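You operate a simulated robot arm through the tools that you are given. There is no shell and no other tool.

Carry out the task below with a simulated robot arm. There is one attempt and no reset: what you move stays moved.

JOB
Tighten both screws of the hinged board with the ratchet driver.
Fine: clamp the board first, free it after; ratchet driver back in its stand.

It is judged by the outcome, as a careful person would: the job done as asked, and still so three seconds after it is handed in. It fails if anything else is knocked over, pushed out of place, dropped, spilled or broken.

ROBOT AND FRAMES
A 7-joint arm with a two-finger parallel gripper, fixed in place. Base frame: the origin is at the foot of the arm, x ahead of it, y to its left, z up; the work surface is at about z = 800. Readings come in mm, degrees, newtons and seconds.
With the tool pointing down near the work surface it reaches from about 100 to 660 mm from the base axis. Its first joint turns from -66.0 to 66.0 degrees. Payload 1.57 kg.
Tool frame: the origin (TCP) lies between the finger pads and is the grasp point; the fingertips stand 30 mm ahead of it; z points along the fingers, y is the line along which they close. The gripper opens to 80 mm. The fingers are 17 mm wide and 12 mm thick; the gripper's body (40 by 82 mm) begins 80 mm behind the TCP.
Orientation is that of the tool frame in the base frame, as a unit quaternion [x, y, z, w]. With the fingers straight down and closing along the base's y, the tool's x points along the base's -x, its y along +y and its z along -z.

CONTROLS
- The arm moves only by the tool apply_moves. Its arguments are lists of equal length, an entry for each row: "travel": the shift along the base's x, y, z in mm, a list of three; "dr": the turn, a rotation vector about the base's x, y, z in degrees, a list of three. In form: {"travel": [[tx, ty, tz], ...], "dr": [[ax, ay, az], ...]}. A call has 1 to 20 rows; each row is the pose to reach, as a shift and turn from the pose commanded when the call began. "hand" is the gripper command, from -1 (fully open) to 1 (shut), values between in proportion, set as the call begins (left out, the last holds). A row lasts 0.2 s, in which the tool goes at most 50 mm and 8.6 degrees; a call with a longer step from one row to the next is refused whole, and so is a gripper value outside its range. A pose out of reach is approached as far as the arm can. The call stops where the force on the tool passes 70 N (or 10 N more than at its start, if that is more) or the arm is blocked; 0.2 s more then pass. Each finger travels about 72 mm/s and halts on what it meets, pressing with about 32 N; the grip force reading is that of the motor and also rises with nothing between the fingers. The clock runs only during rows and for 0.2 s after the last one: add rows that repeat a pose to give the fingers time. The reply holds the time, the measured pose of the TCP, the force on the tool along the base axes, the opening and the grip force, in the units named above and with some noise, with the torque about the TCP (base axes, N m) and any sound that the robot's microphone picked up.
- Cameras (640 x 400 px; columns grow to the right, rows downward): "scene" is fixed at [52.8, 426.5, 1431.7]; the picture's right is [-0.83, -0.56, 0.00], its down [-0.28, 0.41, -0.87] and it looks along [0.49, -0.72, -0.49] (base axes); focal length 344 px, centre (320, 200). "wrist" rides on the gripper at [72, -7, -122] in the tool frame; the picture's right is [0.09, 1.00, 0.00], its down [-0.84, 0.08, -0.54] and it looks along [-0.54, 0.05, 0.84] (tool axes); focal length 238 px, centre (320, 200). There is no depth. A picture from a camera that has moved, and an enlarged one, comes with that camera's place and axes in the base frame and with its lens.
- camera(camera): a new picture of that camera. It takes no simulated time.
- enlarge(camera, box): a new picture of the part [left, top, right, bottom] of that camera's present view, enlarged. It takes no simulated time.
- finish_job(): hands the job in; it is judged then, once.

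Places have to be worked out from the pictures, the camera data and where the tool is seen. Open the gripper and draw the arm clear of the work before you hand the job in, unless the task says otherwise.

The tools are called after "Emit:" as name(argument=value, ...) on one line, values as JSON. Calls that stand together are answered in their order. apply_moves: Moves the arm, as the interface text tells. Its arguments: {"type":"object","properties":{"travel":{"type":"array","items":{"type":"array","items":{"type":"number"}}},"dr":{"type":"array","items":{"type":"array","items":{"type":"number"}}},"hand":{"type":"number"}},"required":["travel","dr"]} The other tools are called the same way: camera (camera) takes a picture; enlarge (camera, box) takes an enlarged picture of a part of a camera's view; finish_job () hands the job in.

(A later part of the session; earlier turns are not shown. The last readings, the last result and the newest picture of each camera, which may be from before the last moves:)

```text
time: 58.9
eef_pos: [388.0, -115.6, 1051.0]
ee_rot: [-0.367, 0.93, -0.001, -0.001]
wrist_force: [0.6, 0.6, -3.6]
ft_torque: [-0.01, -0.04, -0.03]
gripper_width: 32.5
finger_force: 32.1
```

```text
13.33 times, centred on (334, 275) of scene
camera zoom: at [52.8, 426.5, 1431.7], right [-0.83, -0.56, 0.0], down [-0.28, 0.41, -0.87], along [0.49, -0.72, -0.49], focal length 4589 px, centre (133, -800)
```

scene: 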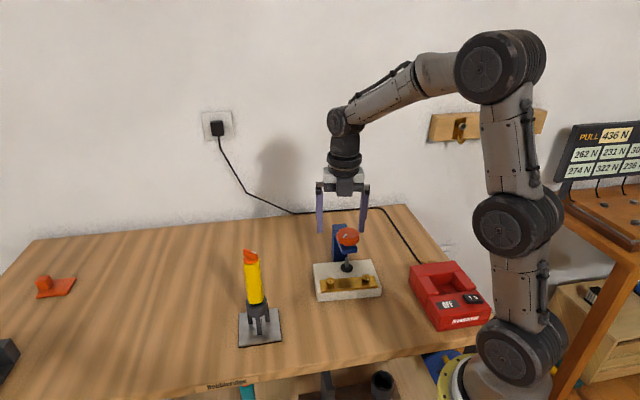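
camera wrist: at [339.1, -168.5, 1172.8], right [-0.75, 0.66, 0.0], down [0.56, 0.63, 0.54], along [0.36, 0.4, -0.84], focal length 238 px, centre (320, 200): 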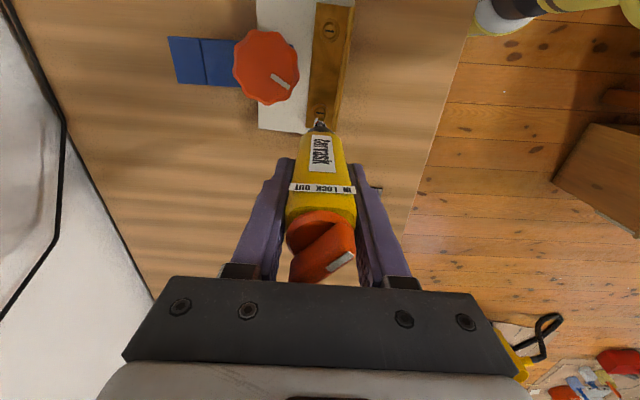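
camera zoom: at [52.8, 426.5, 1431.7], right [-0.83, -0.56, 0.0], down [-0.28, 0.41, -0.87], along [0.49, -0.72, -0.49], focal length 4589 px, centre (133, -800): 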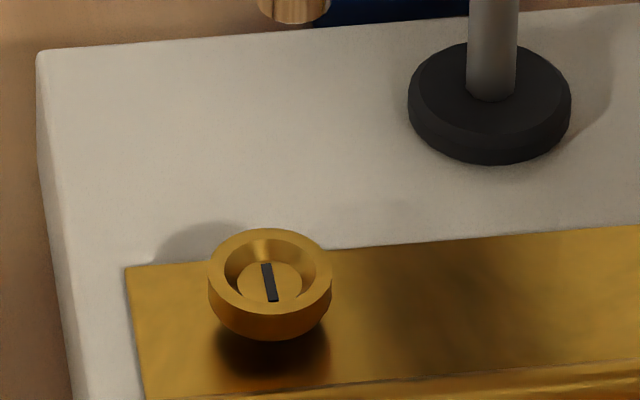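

A row exceeded 8.6°, so nothing moved. I resend the same rotation with even steps.

Emit:
apply_moves(travel=[[-0.15, 0.25, 0], [-0.3, 0.5, 0], [-0.45, 0.7, 0], [-0.6, 0.95, 0], [-0.75, 1.2, 0], [-0.9, 1.45, 0], [-1.05, 1.7, 0], [-1.2, 1.95, 0], [-1.3, 2.2, 0], [-1.45, 2.4, -10], [-1.45, 2.4, -30], [-1.45, 2.4, -30]], dr=[[0, 0, 8], [0, 0, 16], [0, 0, 24], [0, 0, 32], [0, 0, 40], [0, 0, 48], [0, 0, 56], [0, 0, 64], [0, 0, 71], [0, 0, 76.8], [0, 0, 76.8], [0, 0, 76.8]])

Emit:
enlarge(camera="wrist", box=[300, 95, 340, 135])

Emit:
enlarge(camera="scene", box=[310, 260, 358, 290])

```text
time: 61.5
eef_pos: [386.7, -110.7, 1020.0]
ee_rot: [0.866, -0.501, 0.001, 0.0]
wrist_force: [0.6, 0.2, -2.9]
ft_torque: [0.0, 0.01, 0.0]
gripper_width: 32.9
finger_force: 31.7
```

```text
10.00 times, centred on (320, 115) of wrist
camera zoom: at [427.3, -170.2, 1143.0], right [-0.82, -0.58, 0.0], down [-0.49, 0.69, 0.54], along [-0.31, 0.44, -0.84], focal length 2384 px, centre (320, 1050)
```

zoom: 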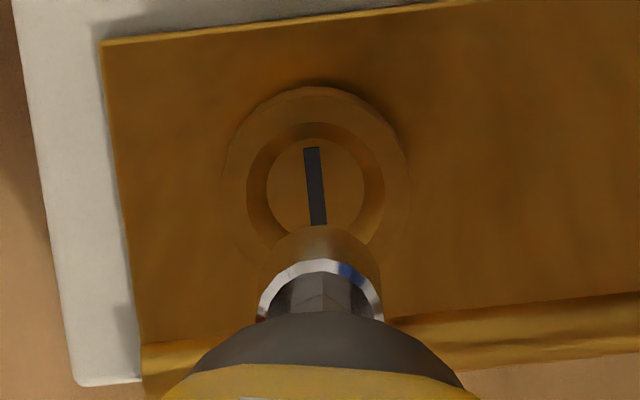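

```text
13.33 times, centred on (334, 275) of scene
camera zoom: at [52.8, 426.5, 1431.7], right [-0.83, -0.56, 0.0], down [-0.28, 0.41, -0.87], along [0.49, -0.72, -0.49], focal length 4589 px, centre (133, -800)
```

zoom: 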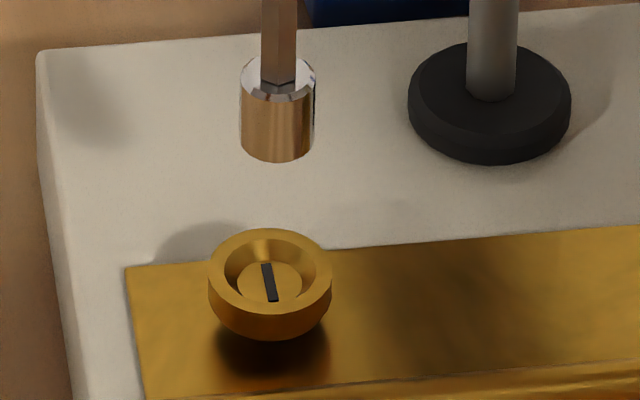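

Offset analysis says the bit needs about +0.7 mm in x. I'll apply that and come down 24 mm, then look again just above the cup.

Emit:
apply_moves(travel=[[0.7, 0, 0], [0.7, 0, -10], [0.7, 0, -20], [0.7, 0, -24], [0.7, 0, -24]], dr=[[0, 0, 0], [0, 0, 0], [0, 0, 0], [0, 0, 0], [0, 0, 0]])

Emit:
enlarge(camera="wrist", box=[300, 95, 340, 135])

Emit:
enlarge(camera="scene", box=[310, 260, 358, 290])

```text
time: 62.7
eef_pos: [386.1, -113.2, 997.2]
ee_rot: [0.866, -0.5, 0.002, 0.0]
wrist_force: [0.1, -0.2, -3.7]
ft_torque: [0.01, -0.01, 0.01]
gripper_width: 32.7
finger_force: 32.0
```

```text
10.00 times, centred on (320, 115) of wrist
camera zoom: at [427.4, -171.1, 1118.7], right [-0.82, -0.58, 0.0], down [-0.49, 0.69, 0.54], along [-0.31, 0.44, -0.84], focal length 2384 px, centre (320, 1050)
```

zoom: 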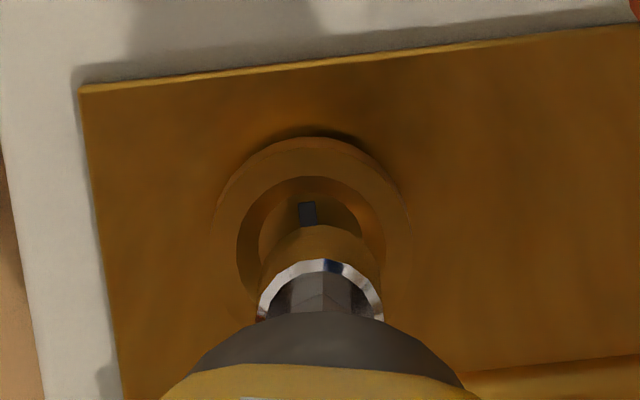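

```text
13.33 times, centred on (334, 275) of scene
camera zoom: at [52.8, 426.5, 1431.7], right [-0.83, -0.56, 0.0], down [-0.28, 0.41, -0.87], along [0.49, -0.72, -0.49], focal length 4589 px, centre (133, -800)
```

zoom: 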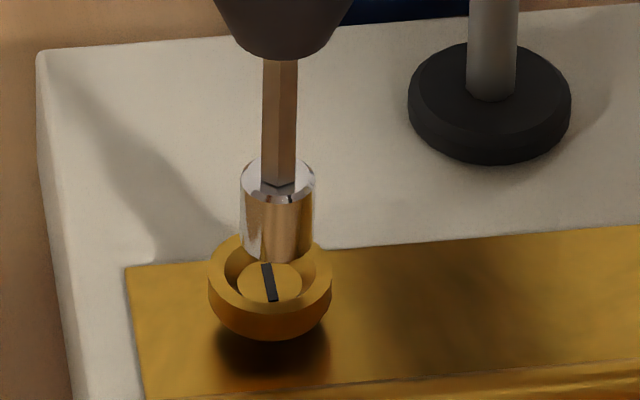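

Re-measuring with both views: the bit must move about (+1.7, −0.95) mm to sit over the cup, and it is ~9 mm above the rim. I'll correct, come down 4 mm, and check again.

Emit:
apply_moves(travel=[[1.7, -0.95, 0], [1.7, -0.95, -2], [1.7, -0.95, -4], [1.7, -0.95, -4]], dr=[[0, 0, 0], [0, 0, 0], [0, 0, 0], [0, 0, 0]])

Emit:
enlarge(camera="wrist", box=[300, 95, 340, 135])

Emit:
enlarge(camera="scene", box=[320, 262, 352, 282])

```text
time: 63.7
eef_pos: [387.7, -113.6, 991.8]
ee_rot: [0.866, -0.501, 0.002, 0.0]
wrist_force: [-0.4, 0.0, -3.8]
ft_torque: [0.0, 0.01, 0.02]
gripper_width: 33.0
finger_force: 31.5
```

```text
10.00 times, centred on (320, 115) of wrist
camera zoom: at [428.7, -172.2, 1115.1], right [-0.82, -0.58, 0.0], down [-0.49, 0.69, 0.54], along [-0.31, 0.44, -0.84], focal length 2384 px, centre (320, 1050)
```

zoom: 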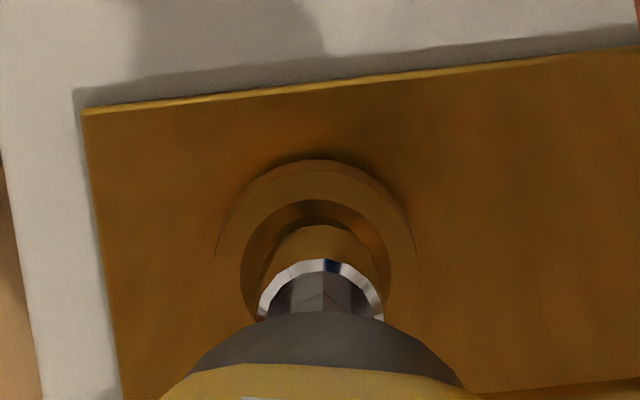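

```text
16.00 times, centred on (336, 272) of scene
camera zoom: at [52.8, 426.5, 1431.7], right [-0.83, -0.56, 0.0], down [-0.28, 0.41, -0.87], along [0.49, -0.72, -0.49], focal length 5507 px, centre (64, -952)
```

zoom: 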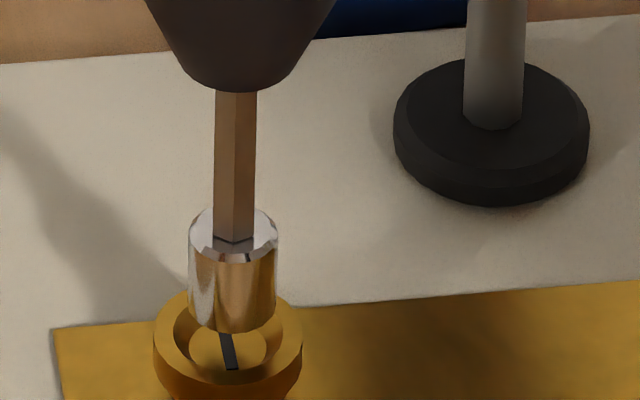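

Nearly centred (≈0.5 mm left to fix), tip ~6–7 mm above the rim. I'll shift (+0.4, +0.25), go down 6 mm, then continue in small steps reading the force.

Emit:
apply_moves(travel=[[0.4, 0.25, -2], [0.4, 0.25, -4], [0.4, 0.25, -6], [0.4, 0.25, -6]], dr=[[0, 0, 0], [0, 0, 0], [0, 0, 0], [0, 0, 0]])

Emit:
apply_moves(travel=[[0, 0, -1], [0, 0, -2], [0, 0, -2]], dr=[[0, 0, 0], [0, 0, 0], [0, 0, 0]])

Emit:
enlarge(camera="scene", box=[320, 262, 352, 282])

```text
time: 64.7
eef_pos: [387.8, -113.1, 986.5]
ee_rot: [0.866, -0.501, 0.002, 0.0]
wrist_force: [-0.1, -0.6, -3.9]
ft_torque: [0.01, 0.03, -0.05]
gripper_width: 32.8
finger_force: 31.6
```

```text
time: 65.5
eef_pos: [388.6, -112.7, 985.1]
ee_rot: [0.865, -0.501, 0.002, 0.0]
wrist_force: [0.0, 1.4, -1.7]
ft_torque: [0.08, 0.09, 0.0]
gripper_width: 32.7
finger_force: 32.0
```

```text
16.00 times, centred on (336, 272) of scene
camera zoom: at [52.8, 426.5, 1431.7], right [-0.83, -0.56, 0.0], down [-0.28, 0.41, -0.87], along [0.49, -0.72, -0.49], focal length 5507 px, centre (64, -952)
```

zoom: 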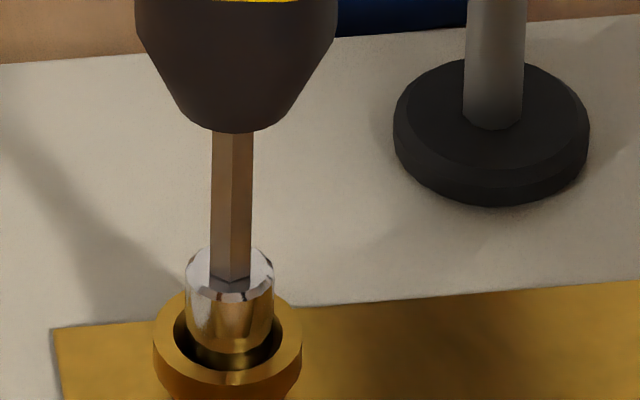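

The bit is inside the cup with first light contact (force changed by ~2 N). I'll continue down in 1 mm steps.

Emit:
apply_moves(travel=[[0, 0, -0.5], [0, 0, -1], [0, 0, -1]], dr=[[0, 0, 0], [0, 0, 0], [0, 0, 0]])

Emit:
apply_moves(travel=[[0, 0, -0.5], [0, 0, -1], [0, 0, -1]], dr=[[0, 0, 0], [0, 0, 0], [0, 0, 0]])

Emit:
enlarge(camera="scene", box=[320, 262, 352, 282])

```text
time: 66.3
eef_pos: [387.8, -112.7, 984.1]
ee_rot: [0.866, -0.501, 0.002, 0.0]
wrist_force: [-4.2, 1.2, 7.5]
ft_torque: [0.2, 0.58, 0.0]
gripper_width: 32.9
finger_force: 32.3
```

```text
time: 67.1
eef_pos: [389.3, -113.6, 984.0]
ee_rot: [0.866, -0.501, 0.004, 0.0]
wrist_force: [-8.8, -0.3, 25.3]
ft_torque: [-0.1, 1.12, 0.03]
gripper_width: 32.7
finger_force: 31.9
```

```text
16.00 times, centred on (336, 272) of scene
camera zoom: at [52.2, 426.6, 1431.7], right [-0.83, -0.56, 0.0], down [-0.28, 0.41, -0.87], along [0.49, -0.72, -0.49], focal length 5507 px, centre (64, -952)
```

zoom: 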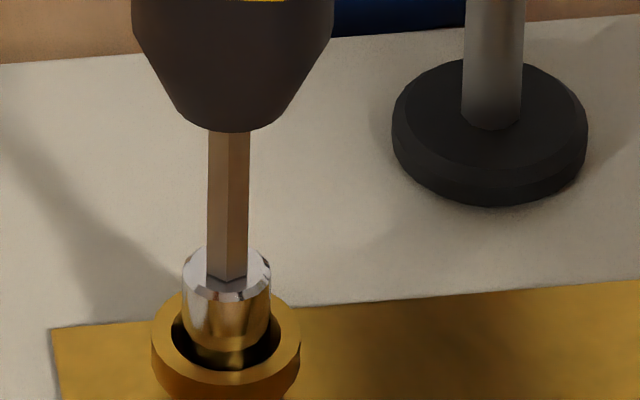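

Seated on the cone with ~29 N axial and −9 N sideways, so I'm ~1 mm too far in +x. I'll shift −1.0 mm in x and ease off 0.6 mm.

Emit:
apply_moves(travel=[[-0.5, 0, 0.6], [-1.0, 0, 0.6], [-1.0, 0, 0.6]], dr=[[0, 0, 0], [0, 0, 0], [0, 0, 0]])

Emit:
enlarge(camera="scene", box=[320, 262, 352, 282])

Emit:
enlarge(camera="wrist", box=[300, 95, 340, 135])

```text
time: 67.9
eef_pos: [388.1, -112.5, 984.8]
ee_rot: [0.865, -0.501, 0.005, 0.0]
wrist_force: [-2.2, -3.6, 21.9]
ft_torque: [-0.48, 0.22, 0.0]
gripper_width: 32.8
finger_force: 32.3
```

```text
16.00 times, centred on (336, 272) of scene
camera zoom: at [52.4, 426.5, 1431.8], right [-0.83, -0.56, 0.0], down [-0.28, 0.41, -0.87], along [0.49, -0.72, -0.49], focal length 5507 px, centre (64, -952)
```

zoom: 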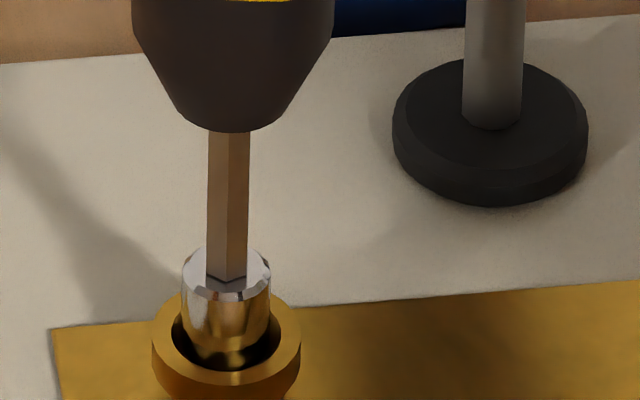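

```text
10.00 times, centred on (320, 115) of wrist
camera zoom: at [428.7, -171.9, 1107.2], right [-0.82, -0.58, 0.0], down [-0.49, 0.69, 0.54], along [-0.31, 0.44, -0.84], focal length 2384 px, centre (320, 1050)
```

zoom: 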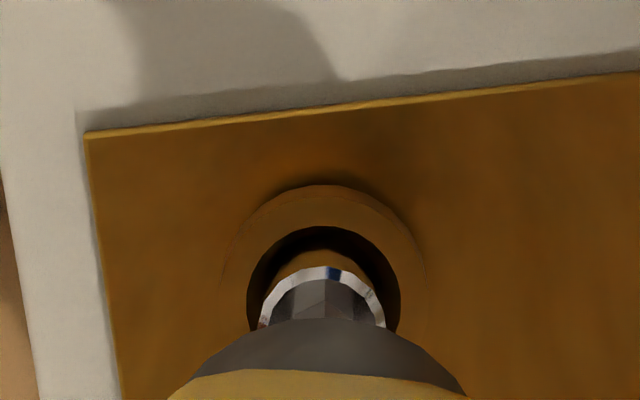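

Well seated: ~25 N axial, small side load, bit centred in the cup. Now the first clockwise test turn of 60°, following the driver's offset circle, watching torque and sound.

Emit:
apply_moves(travel=[[0.07, 0.18, 0], [0.16, 0.36, 0], [0.28, 0.53, 0], [0.41, 0.69, 0], [0.54, 0.84, 0], [0.7, 0.95, 0], [0.85, 1.04, 0], [1.0, 1.1, 0], [1.0, 1.1, 0]], dr=[[0, 0, -7.5], [0, 0, -15], [0, 0, -22.5], [0, 0, -30], [0, 0, -37.5], [0, 0, -45], [0, 0, -52.5], [0, 0, -60], [0, 0, -60]])

Emit:
enlarge(camera="scene", box=[320, 262, 352, 282])

Emit:
enlarge(camera="wrist", box=[290, 85, 350, 135])

```text
time: 69.9
eef_pos: [388.5, -112.5, 983.0]
ee_rot: [-0.498, 0.867, -0.002, -0.002]
wrist_force: [-0.5, -1.3, 19.8]
ft_torque: [-0.28, 0.08, 0.02]
gripper_width: 32.5
finger_force: 31.6
```

```text
16.00 times, centred on (336, 272) of scene
camera zoom: at [52.5, 426.6, 1431.7], right [-0.83, -0.56, 0.0], down [-0.28, 0.41, -0.87], along [0.49, -0.72, -0.49], focal length 5507 px, centre (64, -952)
```

zoom: 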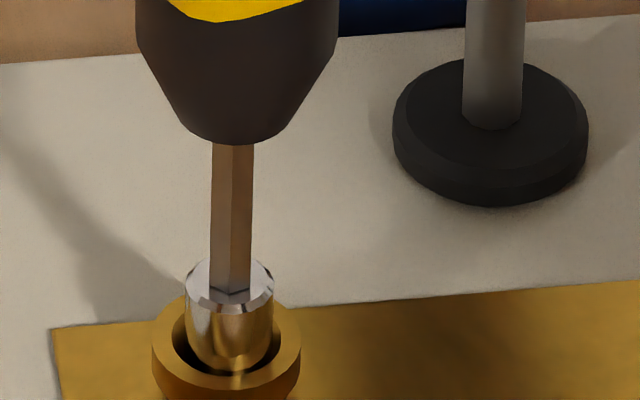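

```text
8.00 times, centred on (320, 110) of wrist
camera zoom: at [357.4, -177.2, 1106.0], right [-0.91, 0.42, 0.0], down [0.35, 0.76, 0.54], along [0.23, 0.49, -0.84], focal length 1907 px, centre (320, 920)
```

zoom: 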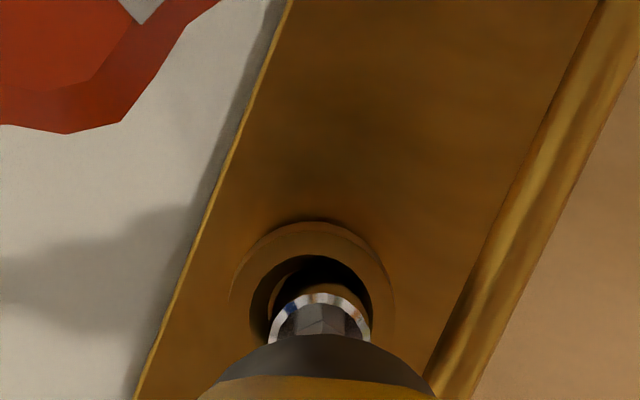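

The bit has dropped deeper into the cup and shows almost no torque; the wrist view shows it ~1 mm off-centre toward +y. I'll recentre (+0.6, −0.8) and look.

Emit:
apply_moves(travel=[[0.3, -0.4, 0], [0.6, -0.8, 0], [0.6, -0.8, 0]], dr=[[0, 0, 0], [0, 0, 0], [0, 0, 0]])

Emit:
enlarge(camera="wrist", box=[300, 95, 340, 135])

Emit:
enlarge(camera="scene", box=[320, 262, 352, 282])

```text
time: 70.7
eef_pos: [388.5, -113.9, 983.4]
ee_rot: [-0.5, 0.866, -0.001, -0.001]
wrist_force: [-4.2, 1.5, 23.6]
ft_torque: [0.23, 0.62, 0.01]
gripper_width: 32.8
finger_force: 31.5
```

```text
10.00 times, centred on (320, 115) of wrist
camera zoom: at [357.8, -177.7, 1105.8], right [-0.91, 0.42, 0.0], down [0.35, 0.76, 0.54], along [0.23, 0.49, -0.84], focal length 2384 px, centre (320, 1050)
```

zoom: 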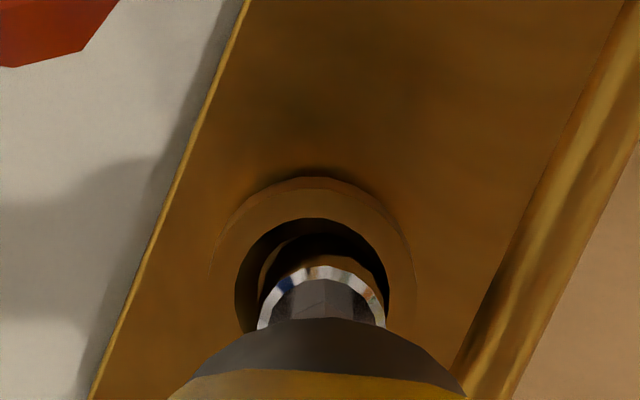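

```text
16.00 times, centred on (336, 272) of scene
camera zoom: at [52.3, 426.7, 1431.7], right [-0.83, -0.56, 0.0], down [-0.28, 0.41, -0.87], along [0.49, -0.72, -0.49], focal length 5507 px, centre (64, -952)
```

zoom: 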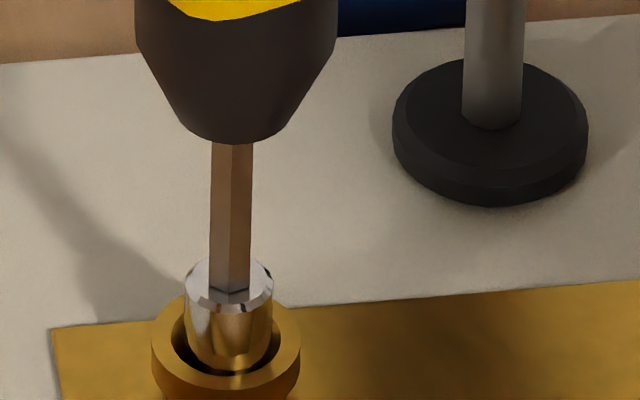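

The bit likely dropped into the slot (it went ~2 mm deeper). I'll turn a further 60° clockwise along the corrected circle and look for torque or clicks.

Emit:
apply_moves(travel=[[0.25, 0, 0], [0.5, -0.03, 0], [0.75, -0.1, 0], [1.0, -0.16, 0], [1.2, -0.27, 0], [1.4, -0.38, 0], [1.55, -0.5, 0], [1.7, -0.64, 0], [1.7, -0.64, 0]], dr=[[0, 0, -7.5], [0, 0, -15], [0, 0, -22.5], [0, 0, -30], [0, 0, -37.5], [0, 0, -45], [0, 0, -52.5], [0, 0, -60], [0, 0, -60]])

Emit:
enlarge(camera="wrist", box=[300, 95, 340, 135])

Emit:
enlarge(camera="scene", box=[320, 262, 352, 282])

```text
time: 72.7
eef_pos: [389.9, -112.3, 982.9]
ee_rot: [0.003, 1.0, -0.001, -0.003]
wrist_force: [1.1, 1.2, 5.3]
ft_torque: [0.13, -0.03, -0.05]
gripper_width: 32.7
finger_force: 31.7
```

```text
10.00 times, centred on (320, 115) of wrist
camera zoom: at [318.3, -119.1, 1105.2], right [-0.09, 1.0, 0.0], down [0.84, 0.07, 0.54], along [0.54, 0.05, -0.84], focal length 2384 px, centre (320, 1050)
```

zoom: 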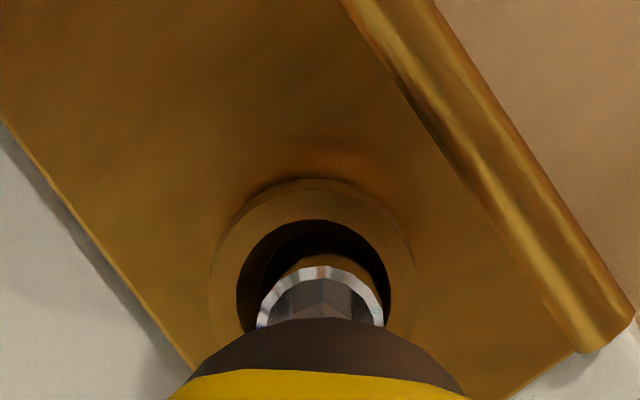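

```text
16.00 times, centred on (336, 272) of scene
camera zoom: at [52.7, 426.6, 1431.7], right [-0.83, -0.56, 0.0], down [-0.28, 0.41, -0.87], along [0.49, -0.72, -0.49], focal length 5507 px, centre (64, -952)
```

zoom: 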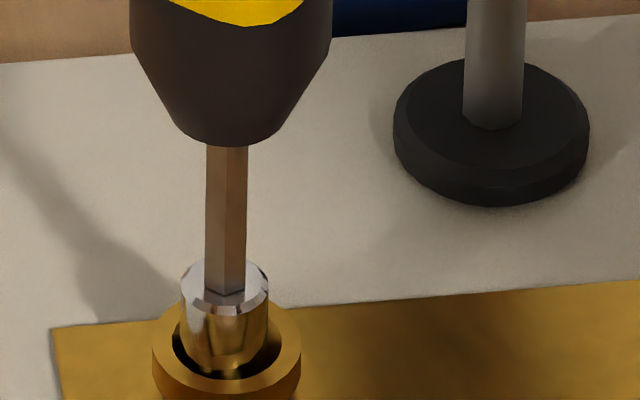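

Axial force fell to ~9 N while the tool sank slightly, which suggests the screw is going in; the bit is ~0.85 mm off toward +y. I'll recentre, add 0.6 mm down, and keep turning clockwise 60°.

Emit:
apply_moves(travel=[[0, -0.8, -0.6], [0.04, -1.0, -0.65], [0.08, -1.2, -0.7], [0.12, -1.4, -0.75], [0.16, -1.6, -0.8], [0.12, -1.8, -0.85], [0.06, -2.0, -0.9], [0, -2.15, -0.95], [-0.09, -2.36, -1.0], [-0.09, -2.36, -1.0]], dr=[[0, 0, 0], [0, 0, -7.5], [0, 0, -15], [0, 0, -22.5], [0, 0, -30], [0, 0, -37.5], [0, 0, -45], [0, 0, -52.5], [0, 0, -60], [0, 0, -60]])

Emit:
enlarge(camera="wrist", box=[300, 95, 340, 135])

Emit:
enlarge(camera="scene", box=[320, 262, 352, 282])

```text
time: 74.9
eef_pos: [389.8, -115.3, 982.4]
ee_rot: [0.502, 0.865, 0.0, -0.001]
wrist_force: [-0.3, 1.8, -3.9]
ft_torque: [0.25, 0.06, -0.02]
gripper_width: 32.7
finger_force: 32.6
```

```text
10.00 times, centred on (320, 115) of wrist
camera zoom: at [348.7, -57.0, 1104.3], right [0.82, 0.57, 0.0], down [0.48, -0.69, 0.54], along [0.31, -0.44, -0.84], focal length 2384 px, centre (320, 1050)
```

zoom: 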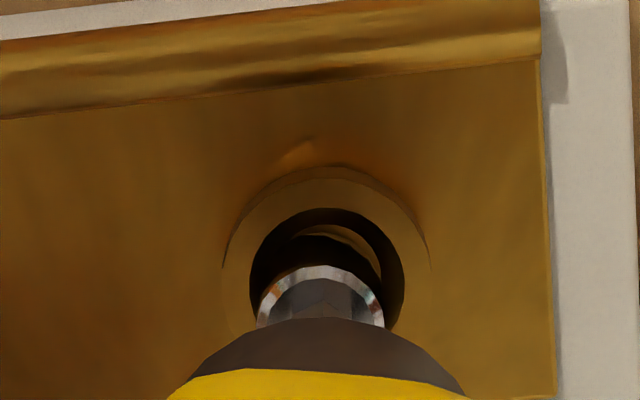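

```text
16.00 times, centred on (336, 272) of scene
camera zoom: at [52.8, 426.6, 1431.7], right [-0.83, -0.56, 0.0], down [-0.28, 0.41, -0.87], along [0.49, -0.72, -0.49], focal length 5507 px, centre (64, -952)
```

zoom: 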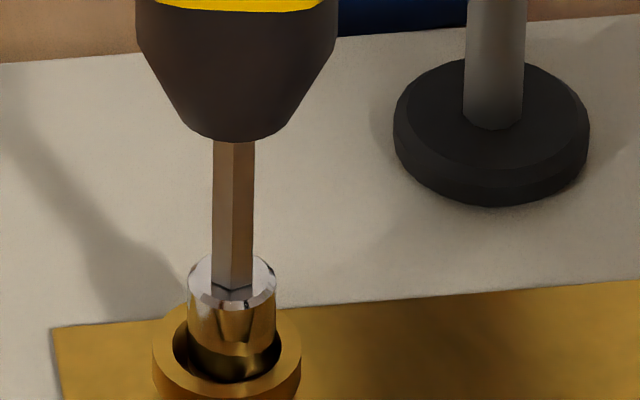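

Contact is now lost (Fz back to −3.9) because the screw head has sunk — it is being driven in. I'll recentre (+0.5, +0.3) and follow it down to re-establish contact.

Emit:
apply_moves(travel=[[0.5, 0.3, -0.5], [0.5, 0.3, -1.0], [0.5, 0.3, -1.0]], dr=[[0, 0, 0], [0, 0, 0], [0, 0, 0]])

Emit:
apply_moves(travel=[[0, 0, -0.5], [0, 0, -1.0], [0, 0, -1.0]], dr=[[0, 0, 0], [0, 0, 0], [0, 0, 0]])

Emit:
enlarge(camera="scene", box=[310, 260, 358, 290])

```text
time: 75.7
eef_pos: [390.7, -115.6, 983.0]
ee_rot: [0.501, 0.866, 0.0, -0.002]
wrist_force: [-1.1, 0.6, -3.3]
ft_torque: [0.19, 0.26, 0.0]
gripper_width: 32.8
finger_force: 31.9
```

```text
time: 76.5
eef_pos: [390.5, -115.6, 981.8]
ee_rot: [0.502, 0.865, 0.0, -0.001]
wrist_force: [-6.6, 4.4, 10.0]
ft_torque: [0.68, 0.89, 0.01]
gripper_width: 32.6
finger_force: 32.2
```

```text
13.33 times, centred on (334, 275) of scene
camera zoom: at [52.5, 426.7, 1431.7], right [-0.83, -0.56, 0.0], down [-0.28, 0.41, -0.87], along [0.49, -0.72, -0.49], focal length 4589 px, centre (133, -800)
```

zoom: 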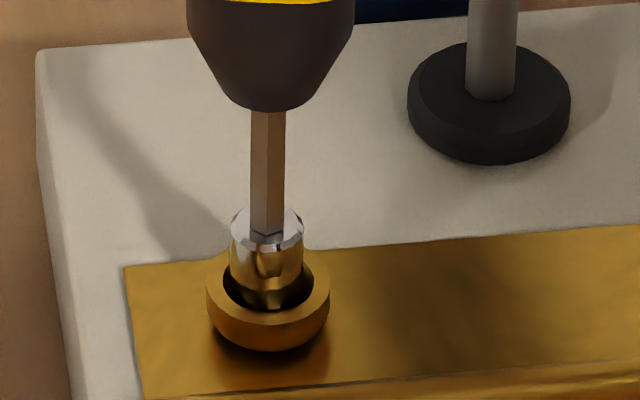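

The head has sunk ~2.7 mm so far; contact is back (net ~14 N). I'll ease the side load and turn another 60° clockwise while following down ~0.9 mm.

Emit:
apply_moves(travel=[[-0.5, 0.3, 0], [-0.63, 0.15, -0.1], [-0.77, 0.0, -0.2], [-0.94, -0.12, -0.35], [-1.11, -0.24, -0.45], [-1.3, -0.31, -0.55], [-1.49, -0.37, -0.7], [-1.7, -0.39, -0.8], [-1.9, -0.4, -0.9], [-1.9, -0.4, -0.9]], dr=[[0, 0, 0], [0, 0, -7.5], [0, 0, -15], [0, 0, -22.5], [0, 0, -30], [0, 0, -37.5], [0, 0, -45], [0, 0, -52.5], [0, 0, -60], [0, 0, -60]])

Emit:
enlarge(camera="scene", box=[310, 260, 358, 290])

Emit:
enlarge(camera="wrist", box=[300, 95, 340, 135])

```text
time: 78.7
eef_pos: [389.1, -117.3, 981.1]
ee_rot: [0.867, 0.498, 0.002, 0.0]
wrist_force: [0.7, 4.2, 22.9]
ft_torque: [0.61, -0.18, 0.01]
gripper_width: 32.6
finger_force: 32.1
```

```text
13.33 times, centred on (334, 275) of scene
camera zoom: at [52.5, 426.7, 1431.7], right [-0.83, -0.56, 0.0], down [-0.28, 0.41, -0.87], along [0.49, -0.72, -0.49], focal length 4589 px, centre (133, -800)
```

zoom: 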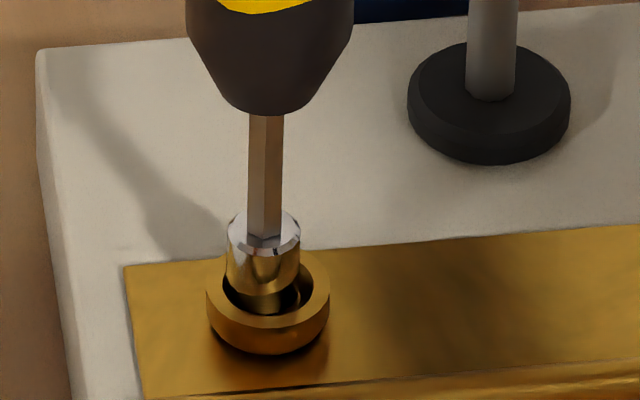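

```text
10.00 times, centred on (320, 115) of wrist
camera zoom: at [419.1, -50.7, 1103.0], right [0.91, -0.42, 0.0], down [-0.36, -0.76, 0.54], along [-0.23, -0.49, -0.84], focal length 2384 px, centre (320, 1050)
```

zoom: 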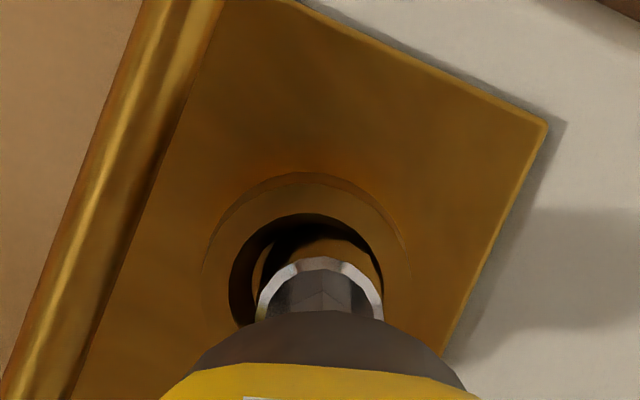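

The bit drifted ~1.4 mm toward (+x, −y) and is riding on the cone. The data now fit an offset of (2.0, −0.85) in the tool frame, so I'll shift (−1.35, +0.8) to recentre.

Emit:
apply_moves(travel=[[-0.7, 0.4, 0], [-1.35, 0.8, 0], [-1.35, 0.8, 0]], dr=[[0, 0, 0], [0, 0, 0], [0, 0, 0]])

Emit:
enlarge(camera="scene", box=[310, 260, 358, 290])

Emit:
enlarge(camera="wrist", box=[300, 95, 340, 135])

```text
time: 79.5
eef_pos: [389.6, -115.5, 979.1]
ee_rot: [0.866, 0.499, 0.002, 0.0]
wrist_force: [6.5, 0.8, 18.0]
ft_torque: [0.2, -1.06, -0.01]
gripper_width: 32.6
finger_force: 32.2
```

```text
13.33 times, centred on (334, 275) of scene
camera zoom: at [52.7, 426.6, 1431.7], right [-0.83, -0.56, 0.0], down [-0.28, 0.41, -0.87], along [0.49, -0.72, -0.49], focal length 4589 px, centre (133, -800)
```

zoom: 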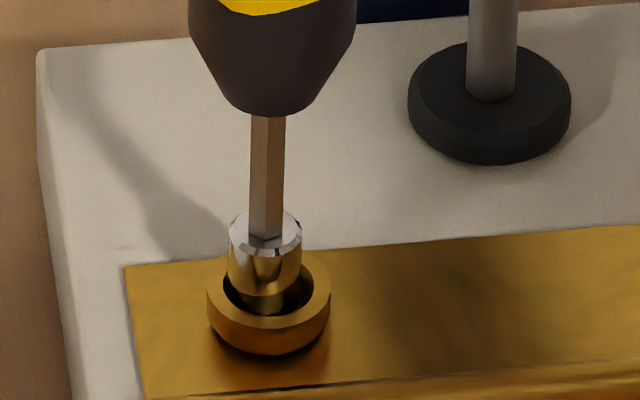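

```text
10.00 times, centred on (320, 115) of wrist
camera zoom: at [418.0, -50.5, 1102.9], right [0.91, -0.42, 0.0], down [-0.36, -0.76, 0.54], along [-0.22, -0.49, -0.84], focal length 2384 px, centre (320, 1050)
```

zoom: 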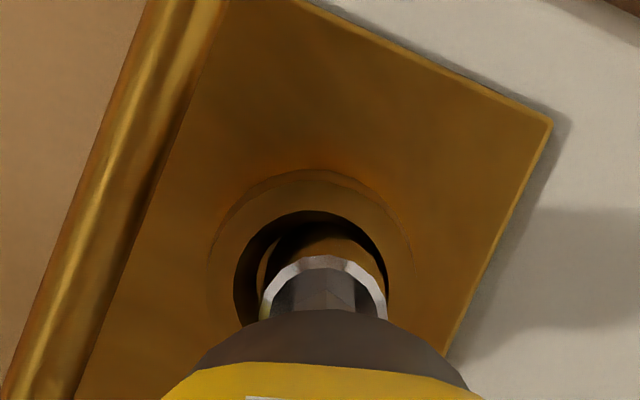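

The tip stayed put by friction while the tool moved (driver tilting slightly in the grip). I'll lift 2.5 mm to unload, see where the bit hangs, and then recentre before pressing again.

Emit:
apply_moves(travel=[[0, 0, 1.0], [0, 0, 2.5], [0, 0, 2.5]], dr=[[0, 0, 0], [0, 0, 0], [0, 0, 0]])

Emit:
enlarge(camera="scene", box=[310, 260, 358, 290])

Emit:
enlarge(camera="wrist", box=[300, 95, 340, 135])

```text
time: 80.3
eef_pos: [385.8, -115.8, 979.4]
ee_rot: [0.867, 0.499, 0.0, -0.002]
wrist_force: [5.9, -3.9, 0.9]
ft_torque: [-0.57, -0.9, -0.03]
gripper_width: 32.7
finger_force: 31.9
```

```text
13.33 times, centred on (334, 275) of scene
camera zoom: at [52.9, 426.4, 1431.8], right [-0.83, -0.56, 0.0], down [-0.28, 0.41, -0.87], along [0.49, -0.72, -0.49], focal length 4589 px, centre (133, -800)
```

zoom: 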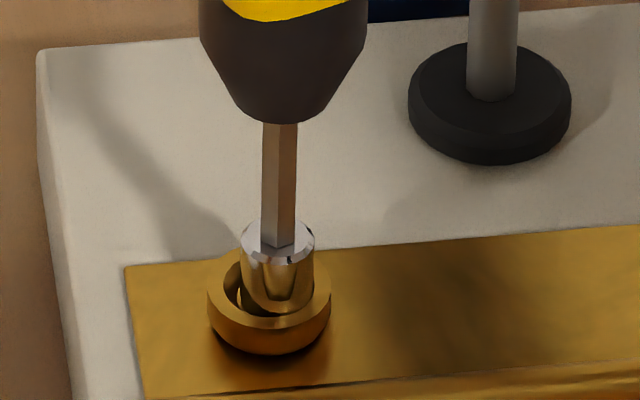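

```text
10.00 times, centred on (320, 115) of wrist
camera zoom: at [417.0, -50.3, 1102.8], right [0.91, -0.42, 0.0], down [-0.35, -0.76, 0.54], along [-0.23, -0.49, -0.84], focal length 2384 px, centre (320, 1050)
```

zoom: 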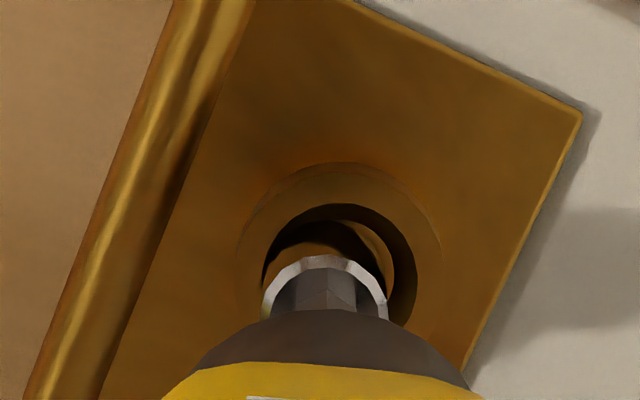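

Unloading let the bit swing to the other side of the cup (≈1.5 mm toward −x, +y). Axial load is now only ~5 N, so I'll shift (+1.3, −0.8) and check centring.

Emit:
apply_moves(travel=[[0.7, -0.4, 0.3], [1.3, -0.8, 0.3], [1.3, -0.8, 0.3]], dr=[[0, 0, 0], [0, 0, 0], [0, 0, 0]])

Emit:
enlarge(camera="scene", box=[310, 260, 358, 290])

Emit:
enlarge(camera="wrist", box=[300, 95, 340, 135])

```text
time: 81.1
eef_pos: [387.7, -114.9, 982.0]
ee_rot: [0.866, 0.499, -0.001, -0.004]
wrist_force: [-0.3, -2.2, -4.2]
ft_torque: [-0.3, -0.12, 0.03]
gripper_width: 32.7
finger_force: 32.1
```

```text
13.33 times, centred on (334, 275) of scene
camera zoom: at [52.8, 426.5, 1431.8], right [-0.83, -0.56, 0.0], down [-0.28, 0.41, -0.87], along [0.49, -0.72, -0.49], focal length 4589 px, centre (133, -800)
```

zoom: 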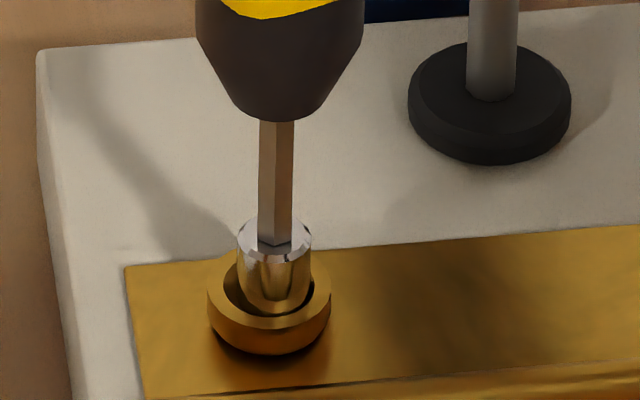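

```text
10.00 times, centred on (320, 115) of wrist
camera zoom: at [417.9, -50.5, 1103.4], right [0.91, -0.42, -0.01], down [-0.35, -0.77, 0.54], along [-0.23, -0.49, -0.84], focal length 2384 px, centre (320, 1050)
```

zoom: 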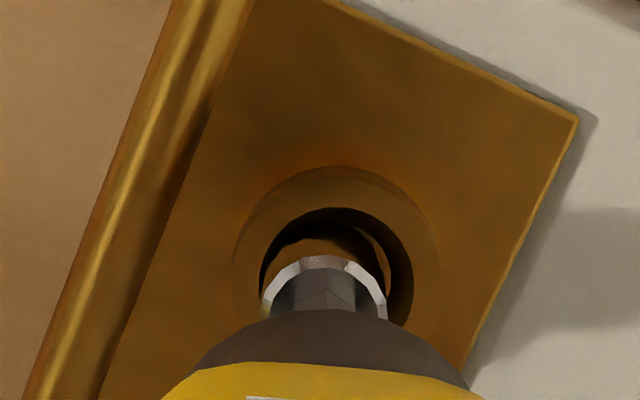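

Not yet centred (≈1.2 mm remaining), and axial contact is free. Shift another (+1.05, −0.6).

Emit:
apply_moves(travel=[[0.5, -0.3, 0], [1.05, -0.6, 0], [1.05, -0.6, 0]], dr=[[0, 0, 0], [0, 0, 0], [0, 0, 0]])

Emit:
enlarge(camera="scene", box=[310, 260, 358, 290])

Emit:
enlarge(camera="wrist", box=[300, 95, 340, 135])

```text
time: 81.9
eef_pos: [391.0, -114.9, 983.0]
ee_rot: [0.867, 0.499, 0.001, -0.002]
wrist_force: [0.1, 0.8, -2.6]
ft_torque: [0.0, 0.04, 0.01]
gripper_width: 32.7
finger_force: 32.1
```

```text
13.33 times, centred on (334, 275) of scene
camera zoom: at [52.8, 426.5, 1431.7], right [-0.83, -0.56, 0.0], down [-0.28, 0.41, -0.87], along [0.49, -0.72, -0.49], focal length 4589 px, centre (133, -800)
```

zoom: 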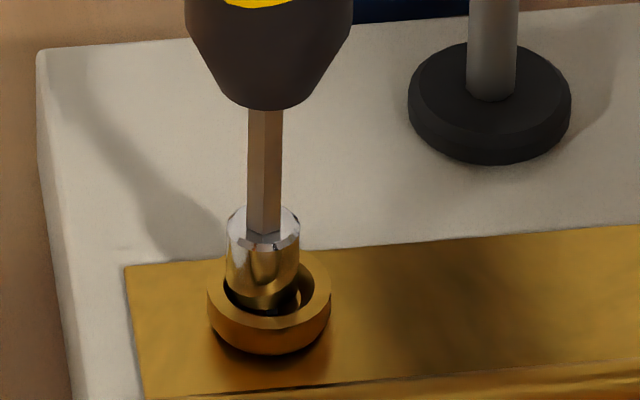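

```text
10.00 times, centred on (320, 115) of wrist
camera zoom: at [420.0, -50.8, 1104.1], right [0.91, -0.42, 0.0], down [-0.35, -0.76, 0.54], along [-0.23, -0.49, -0.84], focal length 2384 px, centre (320, 1050)
```

zoom: 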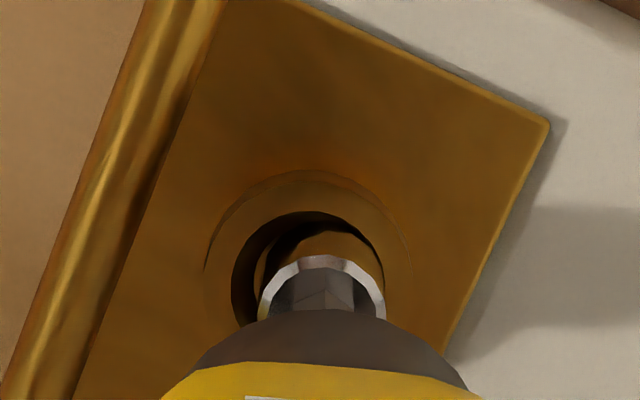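

Overshot to the other side because earlier contact forces were hiding part of the shift; now it's free of contact, so a clean shift (−1.2, +0.7) with settling time should centre it.

Emit:
apply_moves(travel=[[-0.6, 0.35, 0.5], [-1.2, 0.7, 0.5], [-1.2, 0.7, 0.5], [-1.2, 0.7, 0.5], [-1.2, 0.7, 0.5]], dr=[[0, 0, 0], [0, 0, 0], [0, 0, 0], [0, 0, 0], [0, 0, 0]])

Emit:
enlarge(camera="scene", box=[310, 260, 358, 290])

Emit:
enlarge(camera="wrist", box=[300, 95, 340, 135])

```text
time: 83.1
eef_pos: [389.3, -115.4, 983.4]
ee_rot: [0.866, 0.499, 0.001, -0.002]
wrist_force: [0.6, 0.4, -2.8]
ft_torque: [0.03, -0.04, 0.01]
gripper_width: 32.7
finger_force: 32.2
```

```text
13.33 times, centred on (334, 275) of scene
camera zoom: at [52.8, 426.5, 1431.7], right [-0.83, -0.56, 0.0], down [-0.28, 0.41, -0.87], along [0.49, -0.72, -0.49], focal length 4589 px, centre (133, -800)
```

zoom: 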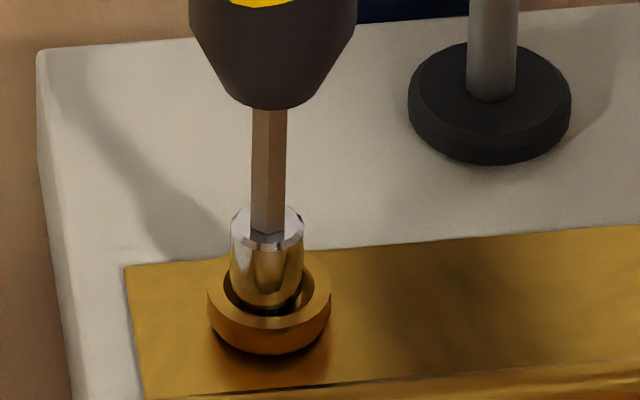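

```text
10.00 times, centred on (320, 115) of wrist
camera zoom: at [418.6, -50.1, 1105.3], right [0.91, -0.42, 0.0], down [-0.35, -0.76, 0.54], along [-0.23, -0.49, -0.84], focal length 2384 px, centre (320, 1050)
```

zoom: 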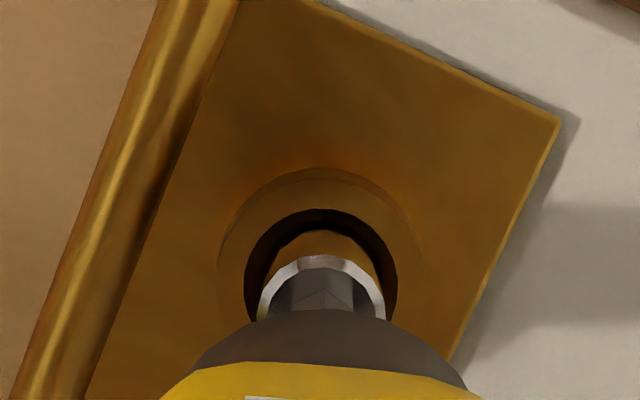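

Now centred in both views with the tool free. From two centred poses I get screw axis S≈(388.5, −113.9) and driver offset giving TCP = S + 2.08·(cos(ψ+35°), sin(ψ+35°)). I'll press 1.5 mm and finish this stroke to yaw −165°.

Emit:
apply_moves(travel=[[0, 0, -0.8], [0, 0, -1.5], [-0.3, 0, -1.6], [-0.57, 0.04, -1.7], [-0.83, 0.1, -1.8], [-1.06, 0.19, -1.9], [-1.28, 0.31, -2.0], [-1.51, 0.48, -2.1], [-1.51, 0.48, -2.1]], dr=[[0, 0, 0], [0, 0, 0], [0, 0, -8], [0, 0, -15.5], [0, 0, -23], [0, 0, -30], [0, 0, -37.5], [0, 0, -45], [0, 0, -45]])

Emit:
enlarge(camera="scene", box=[310, 260, 358, 290])

Emit:
enlarge(camera="wrist", box=[300, 95, 340, 135])

```text
time: 85.1
eef_pos: [388.2, -114.4, 980.4]
ee_rot: [0.992, 0.129, 0.001, -0.001]
wrist_force: [0.2, 0.2, -4.7]
ft_torque: [-0.01, 0.0, 0.0]
gripper_width: 32.7
finger_force: 32.1
```

```text
13.33 times, centred on (334, 275) of scene
camera zoom: at [52.8, 426.5, 1431.7], right [-0.83, -0.56, 0.0], down [-0.28, 0.41, -0.87], along [0.49, -0.72, -0.49], focal length 4589 px, centre (133, -800)
```

zoom: 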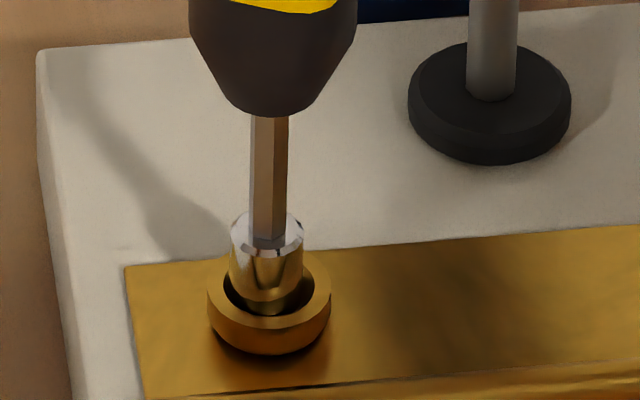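

```text
10.00 times, centred on (320, 115) of wrist
camera zoom: at [455.1, -90.0, 1103.4], right [0.34, -0.94, 0.0], down [-0.79, -0.29, 0.54], along [-0.51, -0.18, -0.84], focal length 2384 px, centre (320, 1050)
```

zoom: 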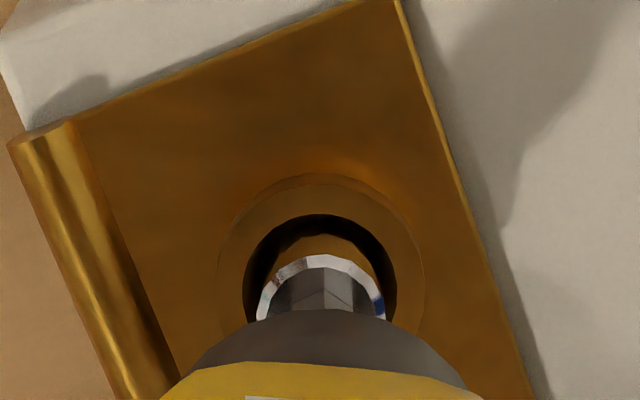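

Nicely centred and turning freely but not yet touching the floor of the cup. I'll lower in 1 mm steps to find it.

Emit:
apply_moves(travel=[[0, 0, -0.5], [0, 0, -1.0], [0, 0, -1.0]], dr=[[0, 0, 0], [0, 0, 0], [0, 0, 0]])

Emit:
apply_moves(travel=[[0, 0, -0.5], [0, 0, -1.0], [0, 0, -1.0]], dr=[[0, 0, 0], [0, 0, 0], [0, 0, 0]])

Emit:
enlarge(camera="wrist", box=[300, 95, 340, 135])

Emit:
enlarge(camera="scene", box=[310, 260, 358, 290])

```text
time: 85.9
eef_pos: [388.8, -115.4, 979.5]
ee_rot: [0.992, 0.129, 0.001, 0.0]
wrist_force: [-3.1, -0.2, 5.9]
ft_torque: [0.02, 0.42, -0.01]
gripper_width: 32.7
finger_force: 32.1
```

```text
time: 86.7
eef_pos: [388.8, -114.9, 980.4]
ee_rot: [0.992, 0.129, 0.004, -0.001]
wrist_force: [-6.0, 3.0, 22.5]
ft_torque: [0.27, 0.8, 0.02]
gripper_width: 32.8
finger_force: 32.4
```

```text
10.00 times, centred on (320, 115) of wrist
camera zoom: at [455.2, -89.9, 1102.8], right [0.34, -0.94, 0.0], down [-0.79, -0.29, 0.54], along [-0.5, -0.19, -0.84], focal length 2384 px, centre (320, 1050)
```

zoom: 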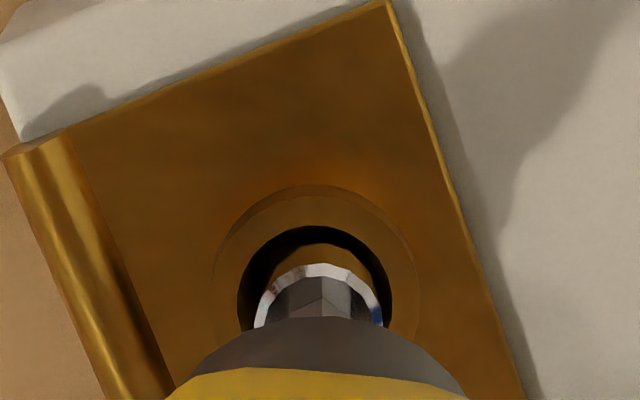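

```text
13.33 times, centred on (334, 275) of scene
camera zoom: at [52.3, 426.7, 1431.7], right [-0.83, -0.56, 0.0], down [-0.28, 0.41, -0.87], along [0.49, -0.72, -0.49], focal length 4589 px, centre (133, -800)
```

zoom: 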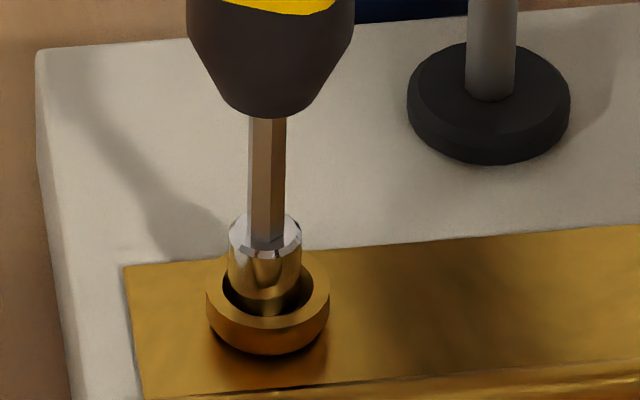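

Contact found with ~26 N net. This stroke is at its end, so I'll lift a few millimetres, swing back counter-clockwise following the circle (bit out of the slot), and start a new stroke.

Emit:
apply_moves(travel=[[0, 0, 2], [0, 0, 4], [0, 0, 6], [0, 0, 6]], dr=[[0, 0, 0], [0, 0, 0], [0, 0, 0], [0, 0, 0]])

Emit:
enlarge(camera="scene", box=[310, 260, 358, 290])

Emit:
apply_moves(travel=[[0.22, -0.15, 0], [0.45, -0.29, 0], [0.71, -0.37, 0], [0.97, -0.45, 0], [1.24, -0.47, 0], [1.51, -0.48, 0], [1.78, -0.42, 0], [2.04, -0.36, 0], [2.28, -0.24, 0], [2.52, -0.11, 0], [2.72, 0.07, 0], [2.92, 0.26, 0], [3.07, 0.48, 0], [3.21, 0.71, 0], [3.29, 0.97, 0], [3.37, 1.23, 0], [3.39, 1.5, 0], [3.4, 1.77, 0], [3.34, 2.03, 0], [3.28, 2.3, 0]], dr=[[0, 0, 7.5], [0, 0, 15], [0, 0, 22.5], [0, 0, 30], [0, 0, 37.5], [0, 0, 45], [0, 0, 52.5], [0, 0, 60], [0, 0, 67.5], [0, 0, 75], [0, 0, 82.5], [0, 0, 90], [0, 0, 97.5], [0, 0, 105], [0, 0, 112.5], [0, 0, 120], [0, 0, 127.5], [0, 0, 135], [0, 0, 142.5], [0, 0, 150]])

Emit:
enlarge(camera="scene", box=[310, 260, 358, 290])

```text
time: 87.7
eef_pos: [387.7, -114.4, 984.6]
ee_rot: [0.992, 0.129, -0.001, -0.002]
wrist_force: [0.1, 0.2, -3.1]
ft_torque: [-0.03, 0.04, -0.01]
gripper_width: 32.5
finger_force: 31.8
```

```text
13.33 times, centred on (334, 275) of scene
camera zoom: at [52.8, 426.5, 1431.7], right [-0.83, -0.56, 0.0], down [-0.28, 0.41, -0.87], along [0.49, -0.72, -0.49], focal length 4589 px, centre (133, -800)
```

zoom: 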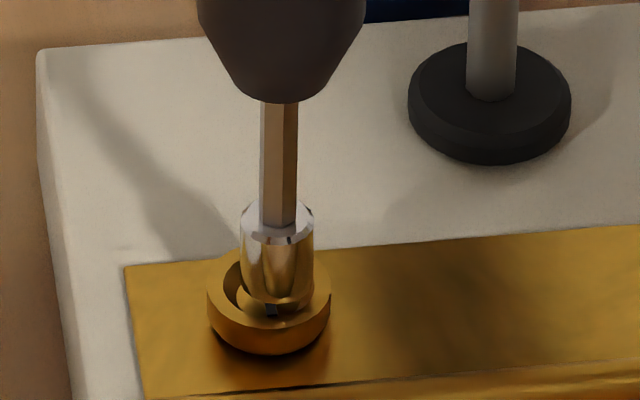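

```text
time: 91.9
eef_pos: [390.8, -111.7, 983.8]
ee_rot: [0.131, 0.991, 0.0, -0.002]
wrist_force: [0.2, 0.4, -3.9]
ft_torque: [-0.02, 0.01, 0.01]
gripper_width: 32.8
finger_force: 31.7
```

```text
13.33 times, centred on (334, 275) of scene
camera zoom: at [52.8, 426.5, 1431.7], right [-0.83, -0.56, 0.0], down [-0.28, 0.41, -0.87], along [0.49, -0.72, -0.49], focal length 4589 px, centre (133, -800)
```

zoom: 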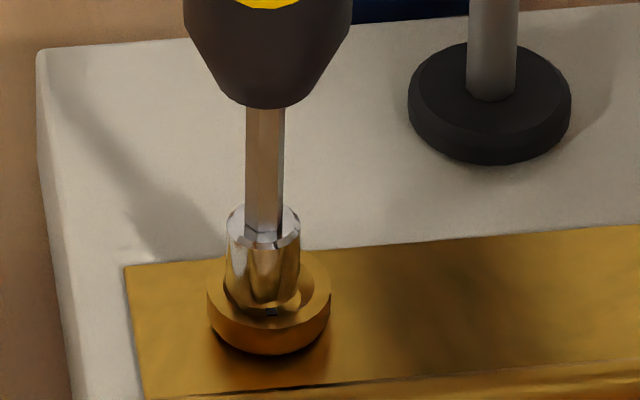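

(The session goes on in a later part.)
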